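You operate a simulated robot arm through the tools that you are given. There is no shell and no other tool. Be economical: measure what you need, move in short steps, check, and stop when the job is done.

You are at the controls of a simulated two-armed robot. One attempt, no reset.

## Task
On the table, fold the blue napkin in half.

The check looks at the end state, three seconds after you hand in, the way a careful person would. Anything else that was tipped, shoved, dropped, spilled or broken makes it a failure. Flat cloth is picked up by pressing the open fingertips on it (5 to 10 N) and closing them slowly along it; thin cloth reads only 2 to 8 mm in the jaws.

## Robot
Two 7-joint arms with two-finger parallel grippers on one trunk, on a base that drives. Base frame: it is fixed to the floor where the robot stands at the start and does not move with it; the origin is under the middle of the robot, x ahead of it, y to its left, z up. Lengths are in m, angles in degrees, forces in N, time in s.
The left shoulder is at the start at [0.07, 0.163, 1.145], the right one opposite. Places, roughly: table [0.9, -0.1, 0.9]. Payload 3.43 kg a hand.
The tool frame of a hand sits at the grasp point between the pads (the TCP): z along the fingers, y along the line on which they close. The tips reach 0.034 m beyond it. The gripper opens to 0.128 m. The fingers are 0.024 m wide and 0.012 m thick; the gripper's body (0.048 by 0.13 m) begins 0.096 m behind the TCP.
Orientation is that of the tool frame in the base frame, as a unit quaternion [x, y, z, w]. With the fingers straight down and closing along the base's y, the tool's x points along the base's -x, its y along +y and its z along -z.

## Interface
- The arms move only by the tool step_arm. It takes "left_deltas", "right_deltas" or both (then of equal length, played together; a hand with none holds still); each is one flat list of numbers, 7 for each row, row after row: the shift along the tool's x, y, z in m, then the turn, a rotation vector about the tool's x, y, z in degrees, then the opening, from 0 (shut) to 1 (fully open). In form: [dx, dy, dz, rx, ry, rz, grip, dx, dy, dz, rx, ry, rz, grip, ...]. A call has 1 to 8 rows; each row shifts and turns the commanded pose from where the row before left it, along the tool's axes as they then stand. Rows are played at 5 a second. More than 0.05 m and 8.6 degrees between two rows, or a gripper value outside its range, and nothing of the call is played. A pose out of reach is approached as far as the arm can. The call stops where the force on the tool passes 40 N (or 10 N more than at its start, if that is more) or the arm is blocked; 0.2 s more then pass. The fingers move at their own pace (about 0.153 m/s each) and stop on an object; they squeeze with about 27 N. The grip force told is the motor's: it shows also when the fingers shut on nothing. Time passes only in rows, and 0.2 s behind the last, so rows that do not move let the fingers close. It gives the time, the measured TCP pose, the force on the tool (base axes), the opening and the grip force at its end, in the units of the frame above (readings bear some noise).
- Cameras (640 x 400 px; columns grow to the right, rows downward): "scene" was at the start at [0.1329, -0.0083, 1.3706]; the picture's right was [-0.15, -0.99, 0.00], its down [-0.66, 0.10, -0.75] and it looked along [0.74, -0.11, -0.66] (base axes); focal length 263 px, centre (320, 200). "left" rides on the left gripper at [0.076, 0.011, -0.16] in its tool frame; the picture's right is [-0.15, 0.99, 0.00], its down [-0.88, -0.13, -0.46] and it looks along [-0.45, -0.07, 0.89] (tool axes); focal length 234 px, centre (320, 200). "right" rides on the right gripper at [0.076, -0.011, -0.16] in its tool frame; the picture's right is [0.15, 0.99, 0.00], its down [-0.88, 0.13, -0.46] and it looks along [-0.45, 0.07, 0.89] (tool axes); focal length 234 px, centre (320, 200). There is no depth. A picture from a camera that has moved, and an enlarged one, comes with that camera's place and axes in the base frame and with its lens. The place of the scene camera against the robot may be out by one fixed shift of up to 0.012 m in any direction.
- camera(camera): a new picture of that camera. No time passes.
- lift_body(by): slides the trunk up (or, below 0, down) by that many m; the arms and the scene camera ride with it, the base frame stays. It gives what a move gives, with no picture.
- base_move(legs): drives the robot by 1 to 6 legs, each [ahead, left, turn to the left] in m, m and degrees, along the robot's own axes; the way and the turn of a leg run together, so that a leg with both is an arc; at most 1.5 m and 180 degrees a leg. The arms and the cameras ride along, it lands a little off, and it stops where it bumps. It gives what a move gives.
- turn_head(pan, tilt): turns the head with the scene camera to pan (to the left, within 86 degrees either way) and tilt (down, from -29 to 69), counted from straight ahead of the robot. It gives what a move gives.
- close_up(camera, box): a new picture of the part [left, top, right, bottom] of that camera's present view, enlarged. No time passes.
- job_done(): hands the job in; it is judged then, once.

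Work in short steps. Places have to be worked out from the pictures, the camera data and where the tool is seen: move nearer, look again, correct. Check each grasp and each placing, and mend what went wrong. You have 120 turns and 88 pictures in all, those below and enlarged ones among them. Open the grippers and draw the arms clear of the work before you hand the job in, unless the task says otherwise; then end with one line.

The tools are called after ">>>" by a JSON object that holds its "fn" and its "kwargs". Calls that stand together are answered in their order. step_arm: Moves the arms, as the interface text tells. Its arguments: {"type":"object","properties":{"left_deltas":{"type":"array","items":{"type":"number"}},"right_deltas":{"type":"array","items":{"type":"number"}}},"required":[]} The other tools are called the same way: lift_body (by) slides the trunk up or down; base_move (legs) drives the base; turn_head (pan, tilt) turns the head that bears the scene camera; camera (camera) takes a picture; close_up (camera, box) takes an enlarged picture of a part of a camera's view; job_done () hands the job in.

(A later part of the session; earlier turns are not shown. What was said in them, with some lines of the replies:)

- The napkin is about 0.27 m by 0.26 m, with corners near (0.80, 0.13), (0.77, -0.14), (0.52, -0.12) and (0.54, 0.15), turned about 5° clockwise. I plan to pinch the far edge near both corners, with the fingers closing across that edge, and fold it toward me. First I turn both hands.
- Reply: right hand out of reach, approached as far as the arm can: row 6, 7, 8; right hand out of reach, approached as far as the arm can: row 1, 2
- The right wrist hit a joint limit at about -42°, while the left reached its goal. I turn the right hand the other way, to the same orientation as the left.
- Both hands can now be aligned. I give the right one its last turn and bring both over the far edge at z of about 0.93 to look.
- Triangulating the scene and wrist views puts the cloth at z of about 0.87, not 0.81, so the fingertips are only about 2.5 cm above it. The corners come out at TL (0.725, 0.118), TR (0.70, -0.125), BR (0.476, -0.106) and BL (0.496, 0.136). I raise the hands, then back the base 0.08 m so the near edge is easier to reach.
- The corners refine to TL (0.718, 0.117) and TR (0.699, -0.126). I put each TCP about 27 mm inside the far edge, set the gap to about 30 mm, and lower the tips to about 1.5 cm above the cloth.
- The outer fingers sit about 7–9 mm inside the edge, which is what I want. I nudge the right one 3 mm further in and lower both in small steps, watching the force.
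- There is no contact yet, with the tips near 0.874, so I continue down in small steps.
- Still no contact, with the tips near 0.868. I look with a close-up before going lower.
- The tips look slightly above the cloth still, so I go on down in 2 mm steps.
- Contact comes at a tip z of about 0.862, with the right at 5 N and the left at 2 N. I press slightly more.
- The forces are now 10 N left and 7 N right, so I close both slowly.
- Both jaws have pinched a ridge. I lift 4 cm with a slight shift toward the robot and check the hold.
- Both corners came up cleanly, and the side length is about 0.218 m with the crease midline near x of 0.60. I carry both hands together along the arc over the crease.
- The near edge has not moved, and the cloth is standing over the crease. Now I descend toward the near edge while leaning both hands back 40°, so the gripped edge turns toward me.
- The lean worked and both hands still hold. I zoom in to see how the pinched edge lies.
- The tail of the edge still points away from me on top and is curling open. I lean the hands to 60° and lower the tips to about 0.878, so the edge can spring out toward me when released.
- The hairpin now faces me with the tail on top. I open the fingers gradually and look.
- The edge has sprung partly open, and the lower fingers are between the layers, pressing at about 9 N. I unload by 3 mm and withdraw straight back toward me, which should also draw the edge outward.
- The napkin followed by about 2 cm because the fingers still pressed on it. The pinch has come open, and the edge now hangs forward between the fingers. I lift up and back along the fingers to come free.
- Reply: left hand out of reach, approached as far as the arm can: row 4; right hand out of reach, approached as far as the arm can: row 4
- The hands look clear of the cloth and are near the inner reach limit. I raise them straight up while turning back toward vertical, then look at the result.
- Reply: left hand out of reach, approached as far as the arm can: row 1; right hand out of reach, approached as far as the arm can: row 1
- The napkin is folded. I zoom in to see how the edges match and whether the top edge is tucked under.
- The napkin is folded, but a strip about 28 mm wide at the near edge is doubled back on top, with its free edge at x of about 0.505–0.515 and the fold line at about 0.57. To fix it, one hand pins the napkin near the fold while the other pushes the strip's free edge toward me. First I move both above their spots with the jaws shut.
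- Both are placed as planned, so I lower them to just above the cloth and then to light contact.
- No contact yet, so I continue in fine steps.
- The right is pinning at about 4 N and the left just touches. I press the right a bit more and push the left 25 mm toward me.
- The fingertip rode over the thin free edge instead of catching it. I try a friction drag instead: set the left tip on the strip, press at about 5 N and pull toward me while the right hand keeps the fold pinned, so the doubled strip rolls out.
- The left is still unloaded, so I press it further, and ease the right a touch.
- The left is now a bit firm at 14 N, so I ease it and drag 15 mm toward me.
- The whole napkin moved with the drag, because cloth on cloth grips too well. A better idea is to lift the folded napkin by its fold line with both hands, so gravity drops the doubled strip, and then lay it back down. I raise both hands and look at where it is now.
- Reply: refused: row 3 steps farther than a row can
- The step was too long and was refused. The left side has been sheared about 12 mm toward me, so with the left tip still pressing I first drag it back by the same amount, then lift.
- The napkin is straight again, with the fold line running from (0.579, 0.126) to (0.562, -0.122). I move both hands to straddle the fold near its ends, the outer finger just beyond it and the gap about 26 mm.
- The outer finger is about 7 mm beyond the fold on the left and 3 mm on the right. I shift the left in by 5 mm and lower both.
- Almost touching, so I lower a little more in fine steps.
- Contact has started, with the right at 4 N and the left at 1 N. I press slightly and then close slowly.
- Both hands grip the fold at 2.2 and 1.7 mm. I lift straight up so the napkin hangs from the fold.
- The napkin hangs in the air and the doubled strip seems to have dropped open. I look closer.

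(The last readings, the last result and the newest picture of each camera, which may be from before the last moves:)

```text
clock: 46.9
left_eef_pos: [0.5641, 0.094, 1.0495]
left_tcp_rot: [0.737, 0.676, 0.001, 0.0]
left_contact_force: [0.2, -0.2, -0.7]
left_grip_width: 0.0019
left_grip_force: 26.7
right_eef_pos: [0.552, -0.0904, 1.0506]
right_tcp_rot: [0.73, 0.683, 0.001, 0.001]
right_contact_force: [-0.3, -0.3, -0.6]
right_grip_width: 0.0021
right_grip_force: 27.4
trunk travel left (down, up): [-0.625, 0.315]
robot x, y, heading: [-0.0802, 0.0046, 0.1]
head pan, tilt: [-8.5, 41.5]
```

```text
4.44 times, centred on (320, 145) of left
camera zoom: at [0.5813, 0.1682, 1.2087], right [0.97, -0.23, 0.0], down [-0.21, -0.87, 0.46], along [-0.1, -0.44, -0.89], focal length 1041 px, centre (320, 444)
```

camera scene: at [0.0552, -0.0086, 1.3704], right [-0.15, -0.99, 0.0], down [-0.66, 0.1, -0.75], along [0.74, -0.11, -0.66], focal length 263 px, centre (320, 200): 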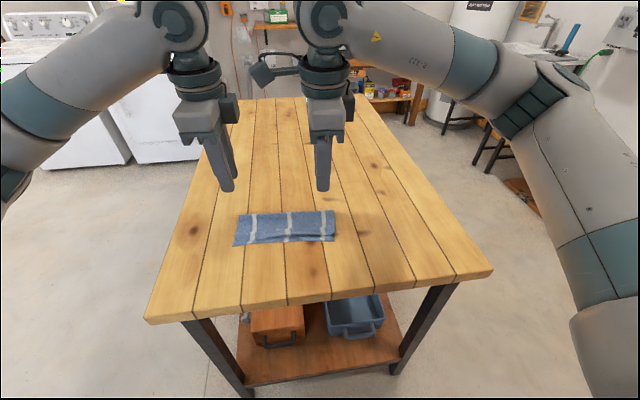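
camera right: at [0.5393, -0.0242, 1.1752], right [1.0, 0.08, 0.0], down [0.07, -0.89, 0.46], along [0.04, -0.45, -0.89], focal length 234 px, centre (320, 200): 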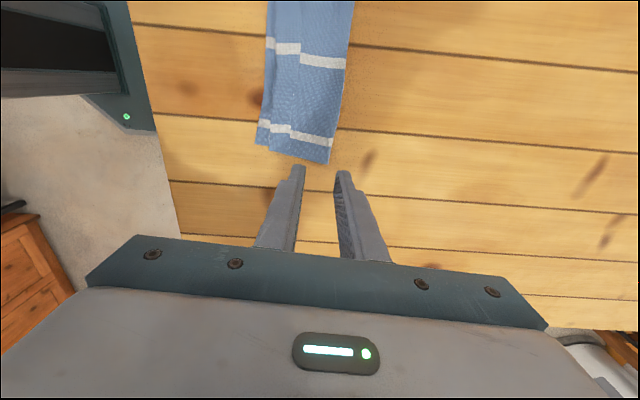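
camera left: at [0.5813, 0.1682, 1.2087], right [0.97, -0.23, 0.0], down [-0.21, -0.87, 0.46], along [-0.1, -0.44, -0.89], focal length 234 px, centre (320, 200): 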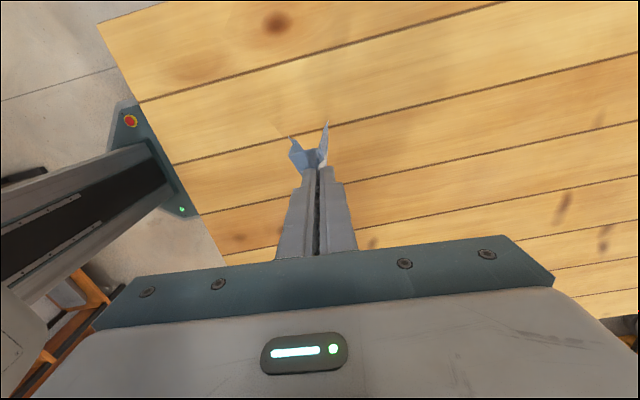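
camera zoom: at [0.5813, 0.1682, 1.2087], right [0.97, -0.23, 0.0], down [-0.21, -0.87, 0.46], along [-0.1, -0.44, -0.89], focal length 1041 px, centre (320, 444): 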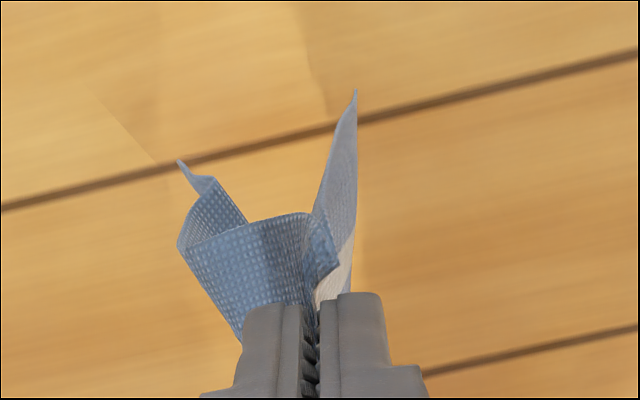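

The strip has dropped fully open, so both layers now hang free from the fold. I lower until the edges touch, then lay the fold away from me along an arc, leaning the hands so the cloth lies down flat.

>>> {"fn": "step_arm", "kwargs": {"left_deltas": [0, 0, 0.019, 0, 0, 0, 0, 0, 0, 0.0195, 0, 0, 0, 0, 0, 0.0166, 0.0047, 4, 0, 0, 0, 0, 0.0166, 0.0046, 4, 0, 0, 0, 0, 0.0163, 0.0038, 4, 0, 0, 0, 0, 0.0163, 0.0038, 4, 0, 0, 0, 0, 0.0158, 0.0052, 4, 0, 0, 0, 0, 0.0157, 0.0051, 4, 0, 0, 0], "right_deltas": [0, 0, 0.019, 0, 0, 0, 0, 0, 0, 0.0195, 0, 0, 0, 0, 0, 0.0166, 0.0047, 4, 0, 0, 0, 0, 0.0166, 0.0046, 4, 0, 0, 0, 0, 0.0163, 0.0038, 4, 0, 0, 0, 0, 0.0163, 0.0038, 4, 0, 0, 0, 0, 0.0158, 0.0052, 4, 0, 0, 0, 0, 0.0157, 0.0051, 4, 0, 0, 0]}}

>>> {"fn": "close_up", "kwargs": {"camera": "scene", "box": [200, 110, 370, 230]}}

>>> {"fn": "camera", "kwargs": {"camera": "left"}}

```text
clock: 48.7
left_eef_pos: [0.6489, 0.0892, 0.9736]
left_tcp_rot: [0.724, 0.663, -0.129, -0.139]
left_contact_force: [-0.4, 0.4, -0.4]
left_grip_width: 0.0019
left_grip_force: 26.8
left hand out of reach, approached as far as the arm can: row 8
right_eef_pos: [0.6448, -0.0943, 0.9688]
right_tcp_rot: [0.714, 0.669, -0.141, -0.151]
right_contact_force: [-0.6, 0.1, -0.5]
right_grip_width: 0.0022
right_grip_force: 26.9
trunk travel left (down, up): [-0.625, 0.315]
robot x, y, heading: [-0.0815, 0.004, -0.1]
head pan, tilt: [-8.5, 41.5]
```

```text
3.33 times, centred on (285, 170) of scene
camera zoom: at [0.0547, -0.0066, 1.3705], right [-0.15, -0.99, 0.0], down [-0.66, 0.1, -0.75], along [0.74, -0.11, -0.66], focal length 876 px, centre (437, 300)
```

zoom: 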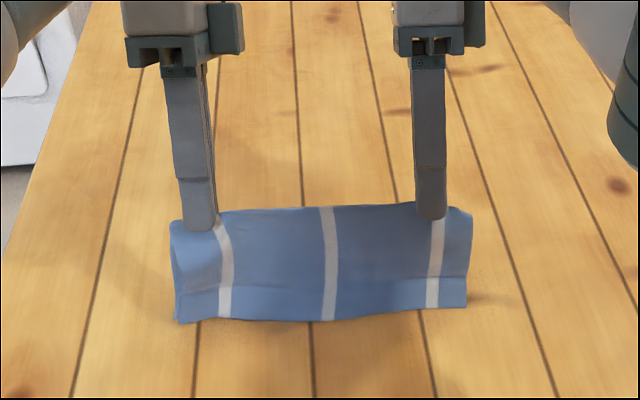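

```text
29 pictures are left
camera left: at [0.7239, 0.1583, 1.1175], right [0.9, -0.23, -0.37], down [-0.03, -0.88, 0.47], along [-0.43, -0.42, -0.8], focal length 234 px, centre (320, 200)
```

left: 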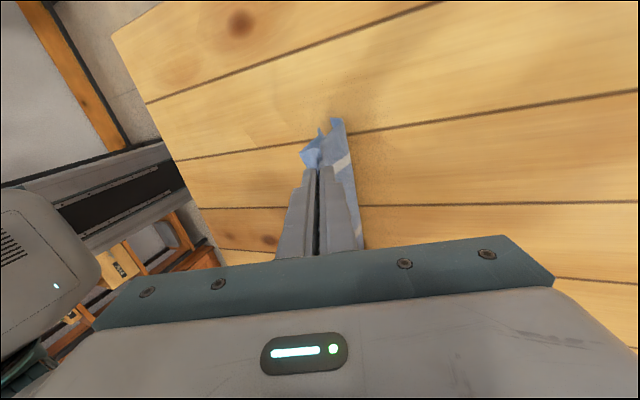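

The left wrist is at its lean limit of about 22°. I continue laying down while bringing the hands back to vertical, moving the fold away and down.

>>> {"fn": "step_arm", "kwargs": {"left_deltas": [0, 0.0149, -0.0007, -3.7, 0, 0, 0, 0, 0.0151, 0.0044, -3.7, 0, 0, 0, 0, 0.0136, 0.0088, -3.7, 0, 0, 0, 0, 0.0113, 0.0111, -3.7, 0, 0, 0], "right_deltas": [0, 0.0127, 0, -3.9, 0, 0, 0, 0, 0.0131, 0.0046, -3.9, 0, 0, 0, 0, 0.0117, 0.0086, -3.9, 0, 0, 0, 0, 0.0098, 0.0105, -3.9, 0, 0, 0]}}

>>> {"fn": "close_up", "kwargs": {"camera": "scene", "box": [200, 110, 370, 230]}}

>>> {"fn": "camera", "kwargs": {"camera": "left"}}

```text
clock: 49.7
left_eef_pos: [0.6929, 0.0826, 0.9323]
left_tcp_rot: [0.735, 0.674, -0.054, -0.058]
left_contact_force: [0.0, 0.4, -0.4]
left_grip_width: 0.0019
left_grip_force: 26.8
right_eef_pos: [0.6833, -0.0997, 0.9296]
right_tcp_rot: [0.728, 0.681, -0.05, -0.053]
right_contact_force: [0.4, 0.2, 0.0]
right_grip_width: 0.0019
right_grip_force: 26.9
trunk travel left (down, up): [-0.625, 0.315]
robot x, y, heading: [-0.0777, 0.0017, -0.0]
head pan, tilt: [-8.5, 41.5]
```

```text
3.33 times, centred on (285, 170) of scene
camera zoom: at [0.0547, -0.0088, 1.3706], right [-0.15, -0.99, 0.0], down [-0.66, 0.1, -0.75], along [0.74, -0.11, -0.66], focal length 876 px, centre (437, 300)
```

zoom: 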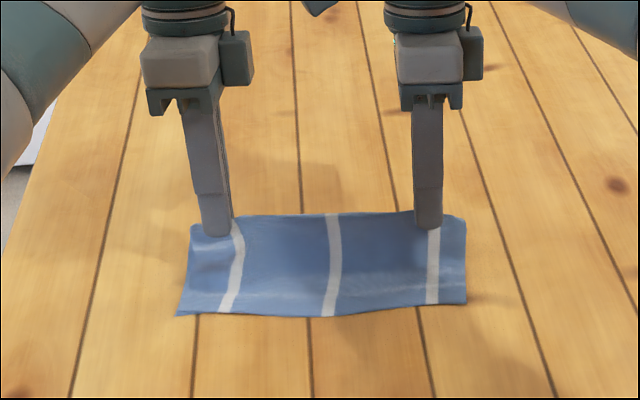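

```text
27 pictures are left
camera left: at [0.7357, 0.1552, 1.0888], right [0.96, -0.23, -0.16], down [-0.13, -0.87, 0.47], along [-0.25, -0.43, -0.87], focal length 234 px, centre (320, 200)
```

left: 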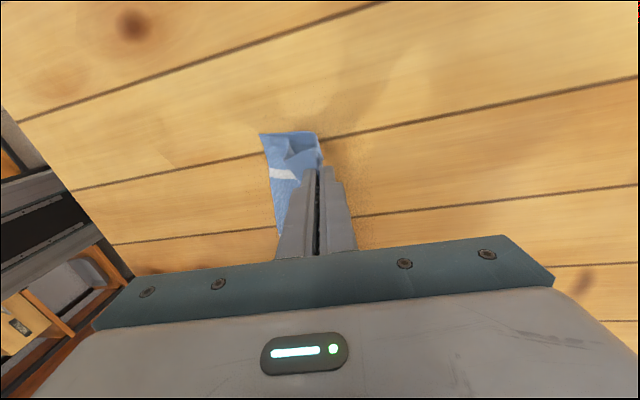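

It is laying down well, with both layers trailing toward me. I finish the descent, stretching slightly away so the layers lie straight.

>>> {"fn": "step_arm", "kwargs": {"left_deltas": [0, 0.008, 0.008, -3.7, 0, 0, 0, 0, 0.006, 0.008, -3.7, 0, 0, 0, 0, 0.004, 0.008, 0, 0, 0, 0, 0, 0, 0, 0, 0, 0, 0], "right_deltas": [0, 0.008, 0.008, -3.7, 0, 0, 0, 0, 0.006, 0.007, -3.7, 0, 0, 0, 0, 0.004, 0.007, 0, 0, 0, 0, 0, 0, 0, 0, 0, 0, 0]}}

>>> {"fn": "close_up", "kwargs": {"camera": "scene", "box": [200, 110, 370, 230]}}

>>> {"fn": "close_up", "kwargs": {"camera": "left", "box": [200, 90, 400, 215]}}

```text
clock: 50.7
left_eef_pos: [0.7089, 0.0827, 0.9064]
left_tcp_rot: [0.737, 0.676, -0.011, -0.01]
left_contact_force: [0.1, -0.9, -0.1]
left_grip_width: 0.0018
left_grip_force: 27.3
right_eef_pos: [0.6989, -0.0991, 0.9061]
right_tcp_rot: [0.73, 0.683, -0.005, -0.005]
right_contact_force: [-0.2, 0.7, 0.9]
right_grip_width: 0.0021
right_grip_force: 26.8
trunk travel left (down, up): [-0.625, 0.315]
robot x, y, heading: [-0.0833, -0.0006, 0.1]
head pan, tilt: [-8.5, 41.5]
```

```text
3.33 times, centred on (285, 170) of scene
camera zoom: at [0.0541, -0.0083, 1.3706], right [-0.15, -0.99, 0.0], down [-0.66, 0.1, -0.75], along [0.74, -0.11, -0.66], focal length 876 px, centre (437, 300)
```

zoom: 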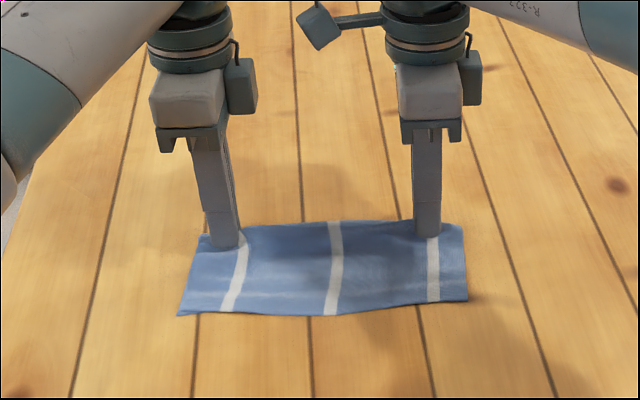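

```text
3.20 times, centred on (300, 152) of left
camera zoom: at [0.7307, 0.1562, 1.0666], right [0.97, -0.23, -0.03], down [-0.19, -0.87, 0.46], along [-0.13, -0.44, -0.89], focal length 749 px, centre (384, 352)
```

zoom: 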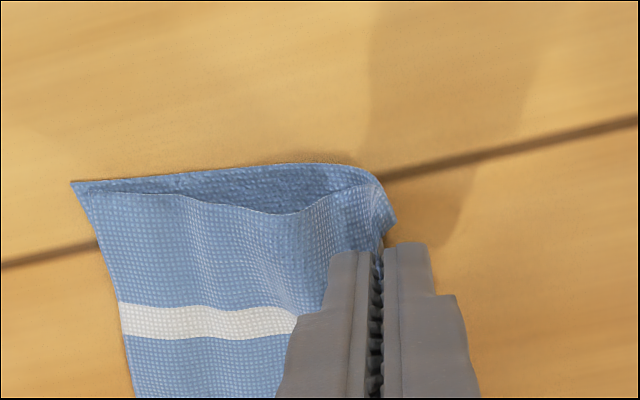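

This is excellent: both layers lie straight with nearly matching edges. I pull 8 mm away to take up the slack, lower 6 mm, and release slowly.

>>> {"fn": "step_arm", "kwargs": {"left_deltas": [0, 0.004, 0.003, 0, 0, 0, 0, 0, 0.004, 0.003, 0, 0, 0, 0, 0, 0, 0, 0, 0, 0, 0, 0, 0, 0, 0, 0, 0, 0.05, 0, 0, 0, 0, 0, 0, 0.1, 0, 0, 0, 0, 0, 0, 0.15, 0, 0, 0, 0, 0, 0, 0.2, 0, 0, 0, 0, 0, 0, 0.25], "right_deltas": [0, 0.004, 0.003, 0, 0, 0, 0, 0, 0.004, 0.003, 0, 0, 0, 0, 0, 0, 0, 0, 0, 0, 0, 0, 0, 0, 0, 0, 0, 0.05, 0, 0, 0, 0, 0, 0, 0.1, 0, 0, 0, 0, 0, 0, 0.15, 0, 0, 0, 0, 0, 0, 0.2, 0, 0, 0, 0, 0, 0, 0.25]}}

>>> {"fn": "close_up", "kwargs": {"camera": "left", "box": [200, 90, 400, 215]}}

>>> {"fn": "close_up", "kwargs": {"camera": "right", "box": [200, 90, 400, 215]}}

```text
clock: 52.5
left_eef_pos: [0.7174, 0.0808, 0.9011]
left_tcp_rot: [0.736, 0.676, -0.011, -0.011]
left_contact_force: [-0.4, 0.7, 0.7]
left_grip_width: 0.0319
left_grip_force: 0.0
right_eef_pos: [0.7063, -0.1007, 0.9016]
right_tcp_rot: [0.73, 0.684, -0.006, -0.006]
right_contact_force: [-0.2, 0.0, -0.5]
right_grip_width: 0.0321
right_grip_force: 0.1
trunk travel left (down, up): [-0.625, 0.315]
robot x, y, heading: [-0.0784, -0.0031, 0.1]
head pan, tilt: [-8.5, 41.5]
```

```text
3.20 times, centred on (300, 152) of left
camera zoom: at [0.7386, 0.1551, 1.0601], right [0.97, -0.23, -0.03], down [-0.19, -0.87, 0.46], along [-0.13, -0.44, -0.89], focal length 749 px, centre (384, 352)
```

zoom: 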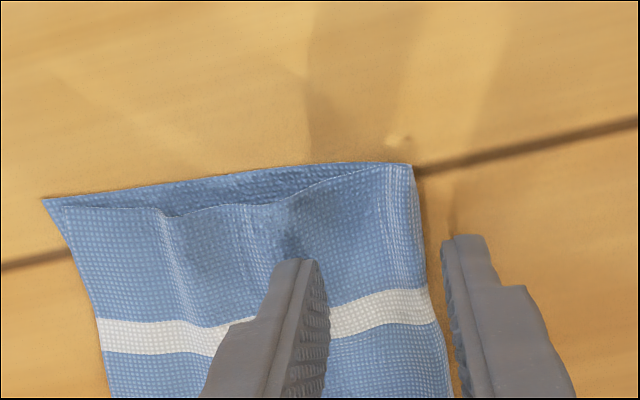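

```text
3.20 times, centred on (300, 152) of right
camera zoom: at [0.7031, -0.0244, 1.0605], right [1.0, 0.08, -0.02], down [0.08, -0.89, 0.45], along [0.02, -0.45, -0.89], focal length 749 px, centre (384, 352)
```

zoom: 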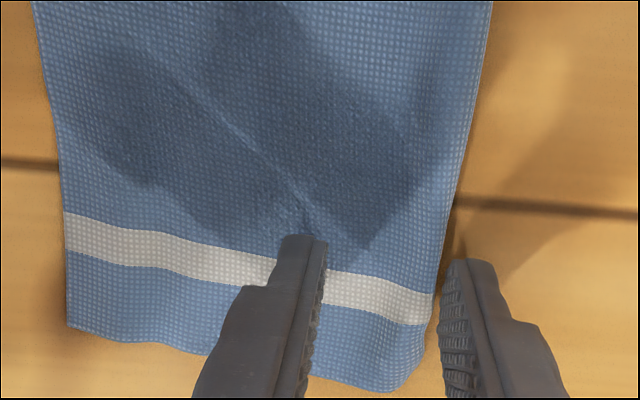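

The cloth is released and lies neatly folded. I raise the hands straight up, move them clear to the sides, and check.

>>> {"fn": "step_arm", "kwargs": {"left_deltas": [0, 0, -0.02, 0, 0, 0, 0.25, 0, 0, -0.04, 0, 0, 0, 0.25, 0, 0, -0.045, 0, 0, 0, 0.25, 0.03, 0, -0.035, 0, 0, 0, 0.25, 0.045, 0, -0.01, 0, 0, 0, 0.25, 0.045, 0, 0, 0, 0, 0, 0.25, 0.045, 0, 0, 0, 0, 0, 0.25], "right_deltas": [0, 0, -0.02, 0, 0, 0, 0.25, 0, 0, -0.04, 0, 0, 0, 0.25, 0, 0, -0.045, 0, 0, 0, 0.25, -0.03, 0, -0.035, 0, 0, 0, 0.25, -0.045, 0, -0.01, 0, 0, 0, 0.25, -0.045, 0, 0, 0, 0, 0, 0.25, -0.045, 0, 0, 0, 0, 0, 0.25]}}

>>> {"fn": "close_up", "kwargs": {"camera": "scene", "box": [210, 145, 370, 245]}}

>>> {"fn": "camera", "kwargs": {"camera": "left"}}

>>> {"fn": "camera", "kwargs": {"camera": "scene"}}

```text
clock: 54.1
left_eef_pos: [0.7368, 0.2446, 1.0513]
left_tcp_rot: [0.737, 0.676, -0.01, -0.011]
left_contact_force: [0.2, -0.4, -0.1]
left_grip_width: 0.0318
left_grip_force: 0.1
right_eef_pos: [0.6953, -0.2641, 1.0502]
right_tcp_rot: [0.73, 0.684, -0.004, -0.006]
right_contact_force: [-0.9, 0.9, -0.3]
right_grip_width: 0.0321
right_grip_force: 0.0
trunk travel left (down, up): [-0.625, 0.315]
robot x, y, heading: [-0.0763, -0.0005, 0.2]
head pan, tilt: [-8.5, 41.5]
```

```text
4.00 times, centred on (290, 195) of scene
camera zoom: at [0.0535, -0.0092, 1.3706], right [-0.15, -0.99, 0.0], down [-0.66, 0.1, -0.75], along [0.74, -0.11, -0.66], focal length 1051 px, centre (440, 220)
```

zoom: 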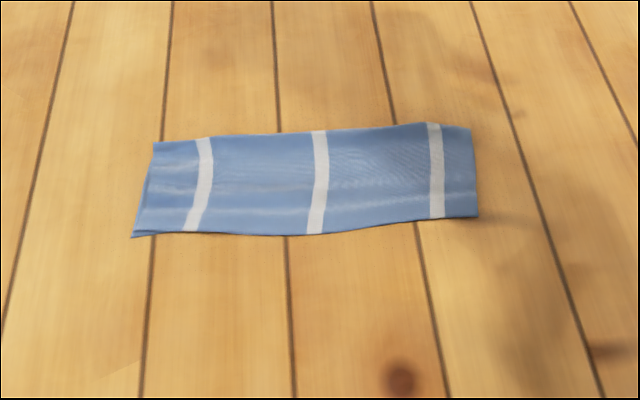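

```text
21 pictures are left
camera left: at [0.7576, 0.319, 1.2111], right [0.97, -0.23, -0.03], down [-0.19, -0.87, 0.46], along [-0.13, -0.44, -0.89], focal length 234 px, centre (320, 200)
```

left: 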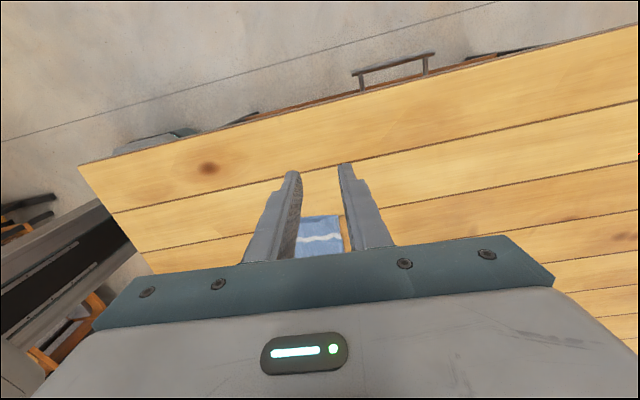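

```text
20 pictures are left
camera scene: at [0.0535, -0.0092, 1.3706], right [-0.15, -0.99, 0.0], down [-0.66, 0.1, -0.75], along [0.74, -0.11, -0.66], focal length 263 px, centre (320, 200)
```

scene: 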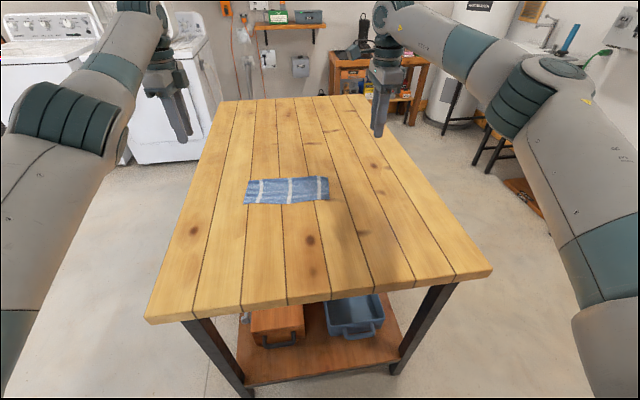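

The fold looks neat from above. I check the right side, where I cannot see whether the bottom layer's edge matches.

>>> {"fn": "camera", "kwargs": {"camera": "right"}}

>>> {"fn": "close_up", "kwargs": {"camera": "scene", "box": [300, 170, 340, 205]}}

```text
19 pictures are left
camera right: at [0.6911, -0.1895, 1.2099], right [1.0, 0.08, -0.02], down [0.08, -0.89, 0.45], along [0.02, -0.45, -0.89], focal length 234 px, centre (320, 200)
```

right: 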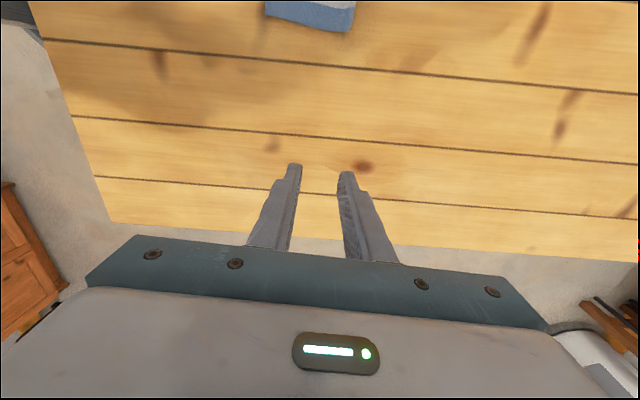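

```text
11.43 times, centred on (320, 188) of scene
camera zoom: at [0.0535, -0.0092, 1.3706], right [-0.15, -0.99, 0.0], down [-0.66, 0.1, -0.75], along [0.74, -0.11, -0.66], focal length 3003 px, centre (320, 343)
```

zoom: 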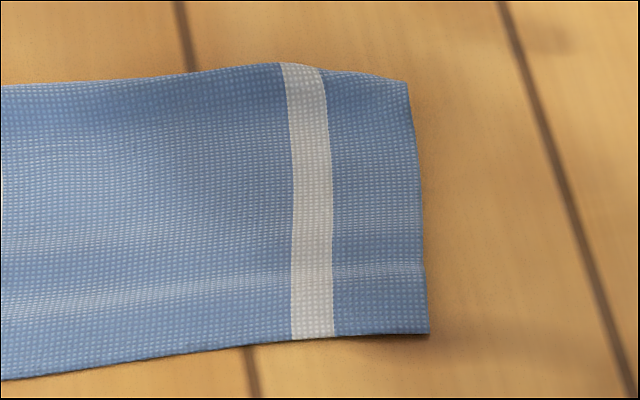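

To see the right near corner from the side, I turn the right hand so its camera looks from the near right toward the napkin.

>>> {"fn": "step_arm", "kwargs": {"right_deltas": [0, 0, 0, 0, 0, -8.5, 0.25, 0, 0, 0, 0, 0, -8.5, 0.25, 0, 0, 0, 0, 0, -8.5, 0.25, 0, 0, 0, 0, 0, -8.5, 0.25, 0, 0, 0, 0, 0, -8.5, 0.25, 0, 0, 0, 0, 0, -8.5, 0.25, 0, 0, 0, 0, 0, -8.5, 0.25, 0, 0, 0, 0, 0, -8.5, 0.25]}}

>>> {"fn": "step_arm", "kwargs": {"right_deltas": [0, 0, 0, 0, 0, -8.5, 0.25, 0, 0, 0, 0, 0, -8.5, 0.25, 0, 0, 0, 0, 0, -8.5, 0.25, 0.04, 0, 0.02, 0, 0, -8.5, 0.25, 0.04, 0, 0.02, 0, 0, -8.5, 0.25, 0.04, 0, 0.02, 0, 0, -8.5, 0.25]}}

>>> {"fn": "camera", "kwargs": {"camera": "right"}}

```text
clock: 55.9
left_eef_pos: [0.7371, 0.2463, 1.05]
left_tcp_rot: [0.736, 0.676, -0.01, -0.011]
left_contact_force: [-0.4, -0.6, 0.3]
left_grip_width: 0.032
left_grip_force: 0.0
right_eef_pos: [0.6981, -0.2646, 1.051]
right_tcp_rot: [0.222, 0.975, -0.002, -0.008]
right_contact_force: [0.0, -0.1, 0.5]
right_grip_width: 0.032
right_grip_force: 0.0
trunk travel left (down, up): [-0.625, 0.315]
robot x, y, heading: [-0.0795, 0.004, 0.1]
head pan, tilt: [-8.5, 41.5]
```

```text
clock: 57.3
left_eef_pos: [0.7364, 0.2456, 1.0522]
left_tcp_rot: [0.736, 0.676, -0.009, -0.011]
left_contact_force: [0.1, 0.1, 0.4]
left_grip_width: 0.032
left_grip_force: 0.1
right_eef_pos: [0.5775, -0.2821, 0.9939]
right_tcp_rot: [-0.219, 0.976, 0.003, -0.007]
right_contact_force: [0.4, -0.6, 0.0]
right_grip_width: 0.0319
right_grip_force: 0.0
trunk travel left (down, up): [-0.625, 0.315]
robot x, y, heading: [-0.0754, -0.0009, 0.1]
head pan, tilt: [-8.5, 41.5]
```

```text
17 pictures are left
camera right: at [0.5165, -0.3257, 1.1529], right [-0.55, 0.83, 0.01], down [0.75, 0.49, 0.45], along [0.37, 0.26, -0.89], focal length 234 px, centre (320, 200)
```

right: 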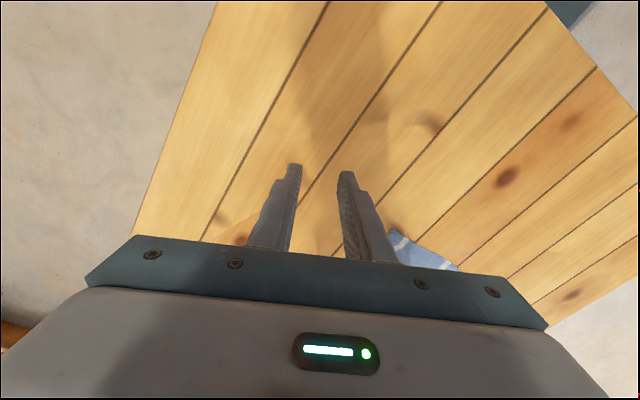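

The hand blocks that view, but the measurements agree. The left corners match within about 5 mm, the right depth is about 0.10 m, and no bottom layer shows past the top. I open the grippers fully, draw both arms up and outward, and take one last look.

>>> {"fn": "step_arm", "kwargs": {"left_deltas": [0, 0, -0.04, 0, 0, 0, 0.5, 0.03, 0, -0.03, 0, 0, 0, 1, 0, 0, 0, 0, 0, 0, 1, 0, 0, 0, 0, 0, 0, 1], "right_deltas": [0, 0, -0.04, 0, 0, 0, 0.5, 0, 0, -0.04, 0, 0, 0, 1, 0, 0, -0.02, 0, 0, 0, 1, 0, 0, 0, 0, 0, 0, 1]}}

>>> {"fn": "camera", "kwargs": {"camera": "scene"}}

>>> {"fn": "close_up", "kwargs": {"camera": "scene", "box": [235, 165, 340, 215]}}

```text
clock: 58.3
left_eef_pos: [0.7238, 0.2811, 1.1101]
left_tcp_rot: [0.737, 0.676, -0.011, -0.012]
left_contact_force: [-0.7, -0.2, -0.8]
left_grip_width: 0.1281
left_grip_force: 0.1
left hand out of reach, approached as far as the arm can: row 1, 2
right_eef_pos: [0.5806, -0.2812, 1.0926]
right_tcp_rot: [-0.218, 0.976, 0.002, -0.008]
right_contact_force: [0.6, 0.2, 0.4]
right_grip_width: 0.1276
right_grip_force: 0.1
trunk travel left (down, up): [-0.625, 0.315]
robot x, y, heading: [-0.0773, -0.0003, -0.0]
head pan, tilt: [-8.5, 41.5]
```

```text
16 pictures are left
camera scene: at [0.0544, -0.0084, 1.3705], right [-0.15, -0.99, 0.0], down [-0.66, 0.1, -0.75], along [0.74, -0.11, -0.66], focal length 263 px, centre (320, 200)
```

scene: 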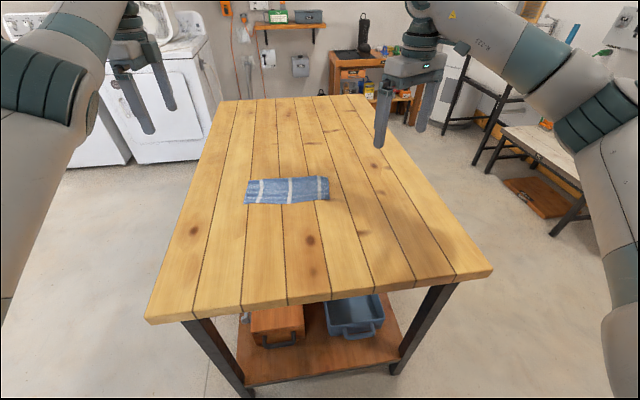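

```text
6.10 times, centred on (288, 190) of scene
camera zoom: at [0.0544, -0.0084, 1.3705], right [-0.15, -0.99, 0.0], down [-0.66, 0.1, -0.75], along [0.74, -0.11, -0.66], focal length 1602 px, centre (518, 261)
```

zoom: 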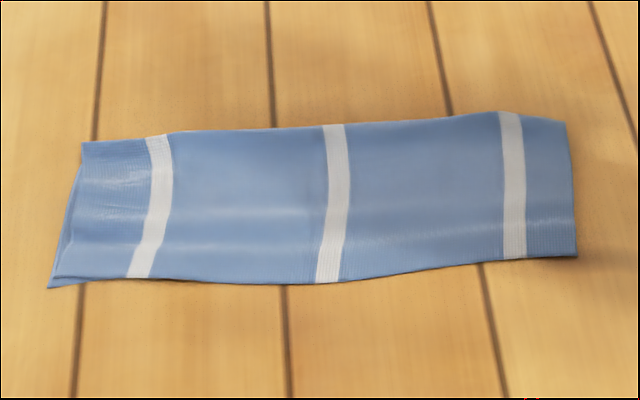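

The napkin lies folded in half with its edges together. The hands are open and clear and nothing else was touched, so I hand the job in.

>>> {"fn": "job_done", "kwargs": {}}

```text
The job is handed in.
```

The blue napkin is folded in half on the table and handed in: the near corners match within about 5 mm on the left, but I couldn't see the bottom layer's edge at the right end, so the match there is unconfirmed.
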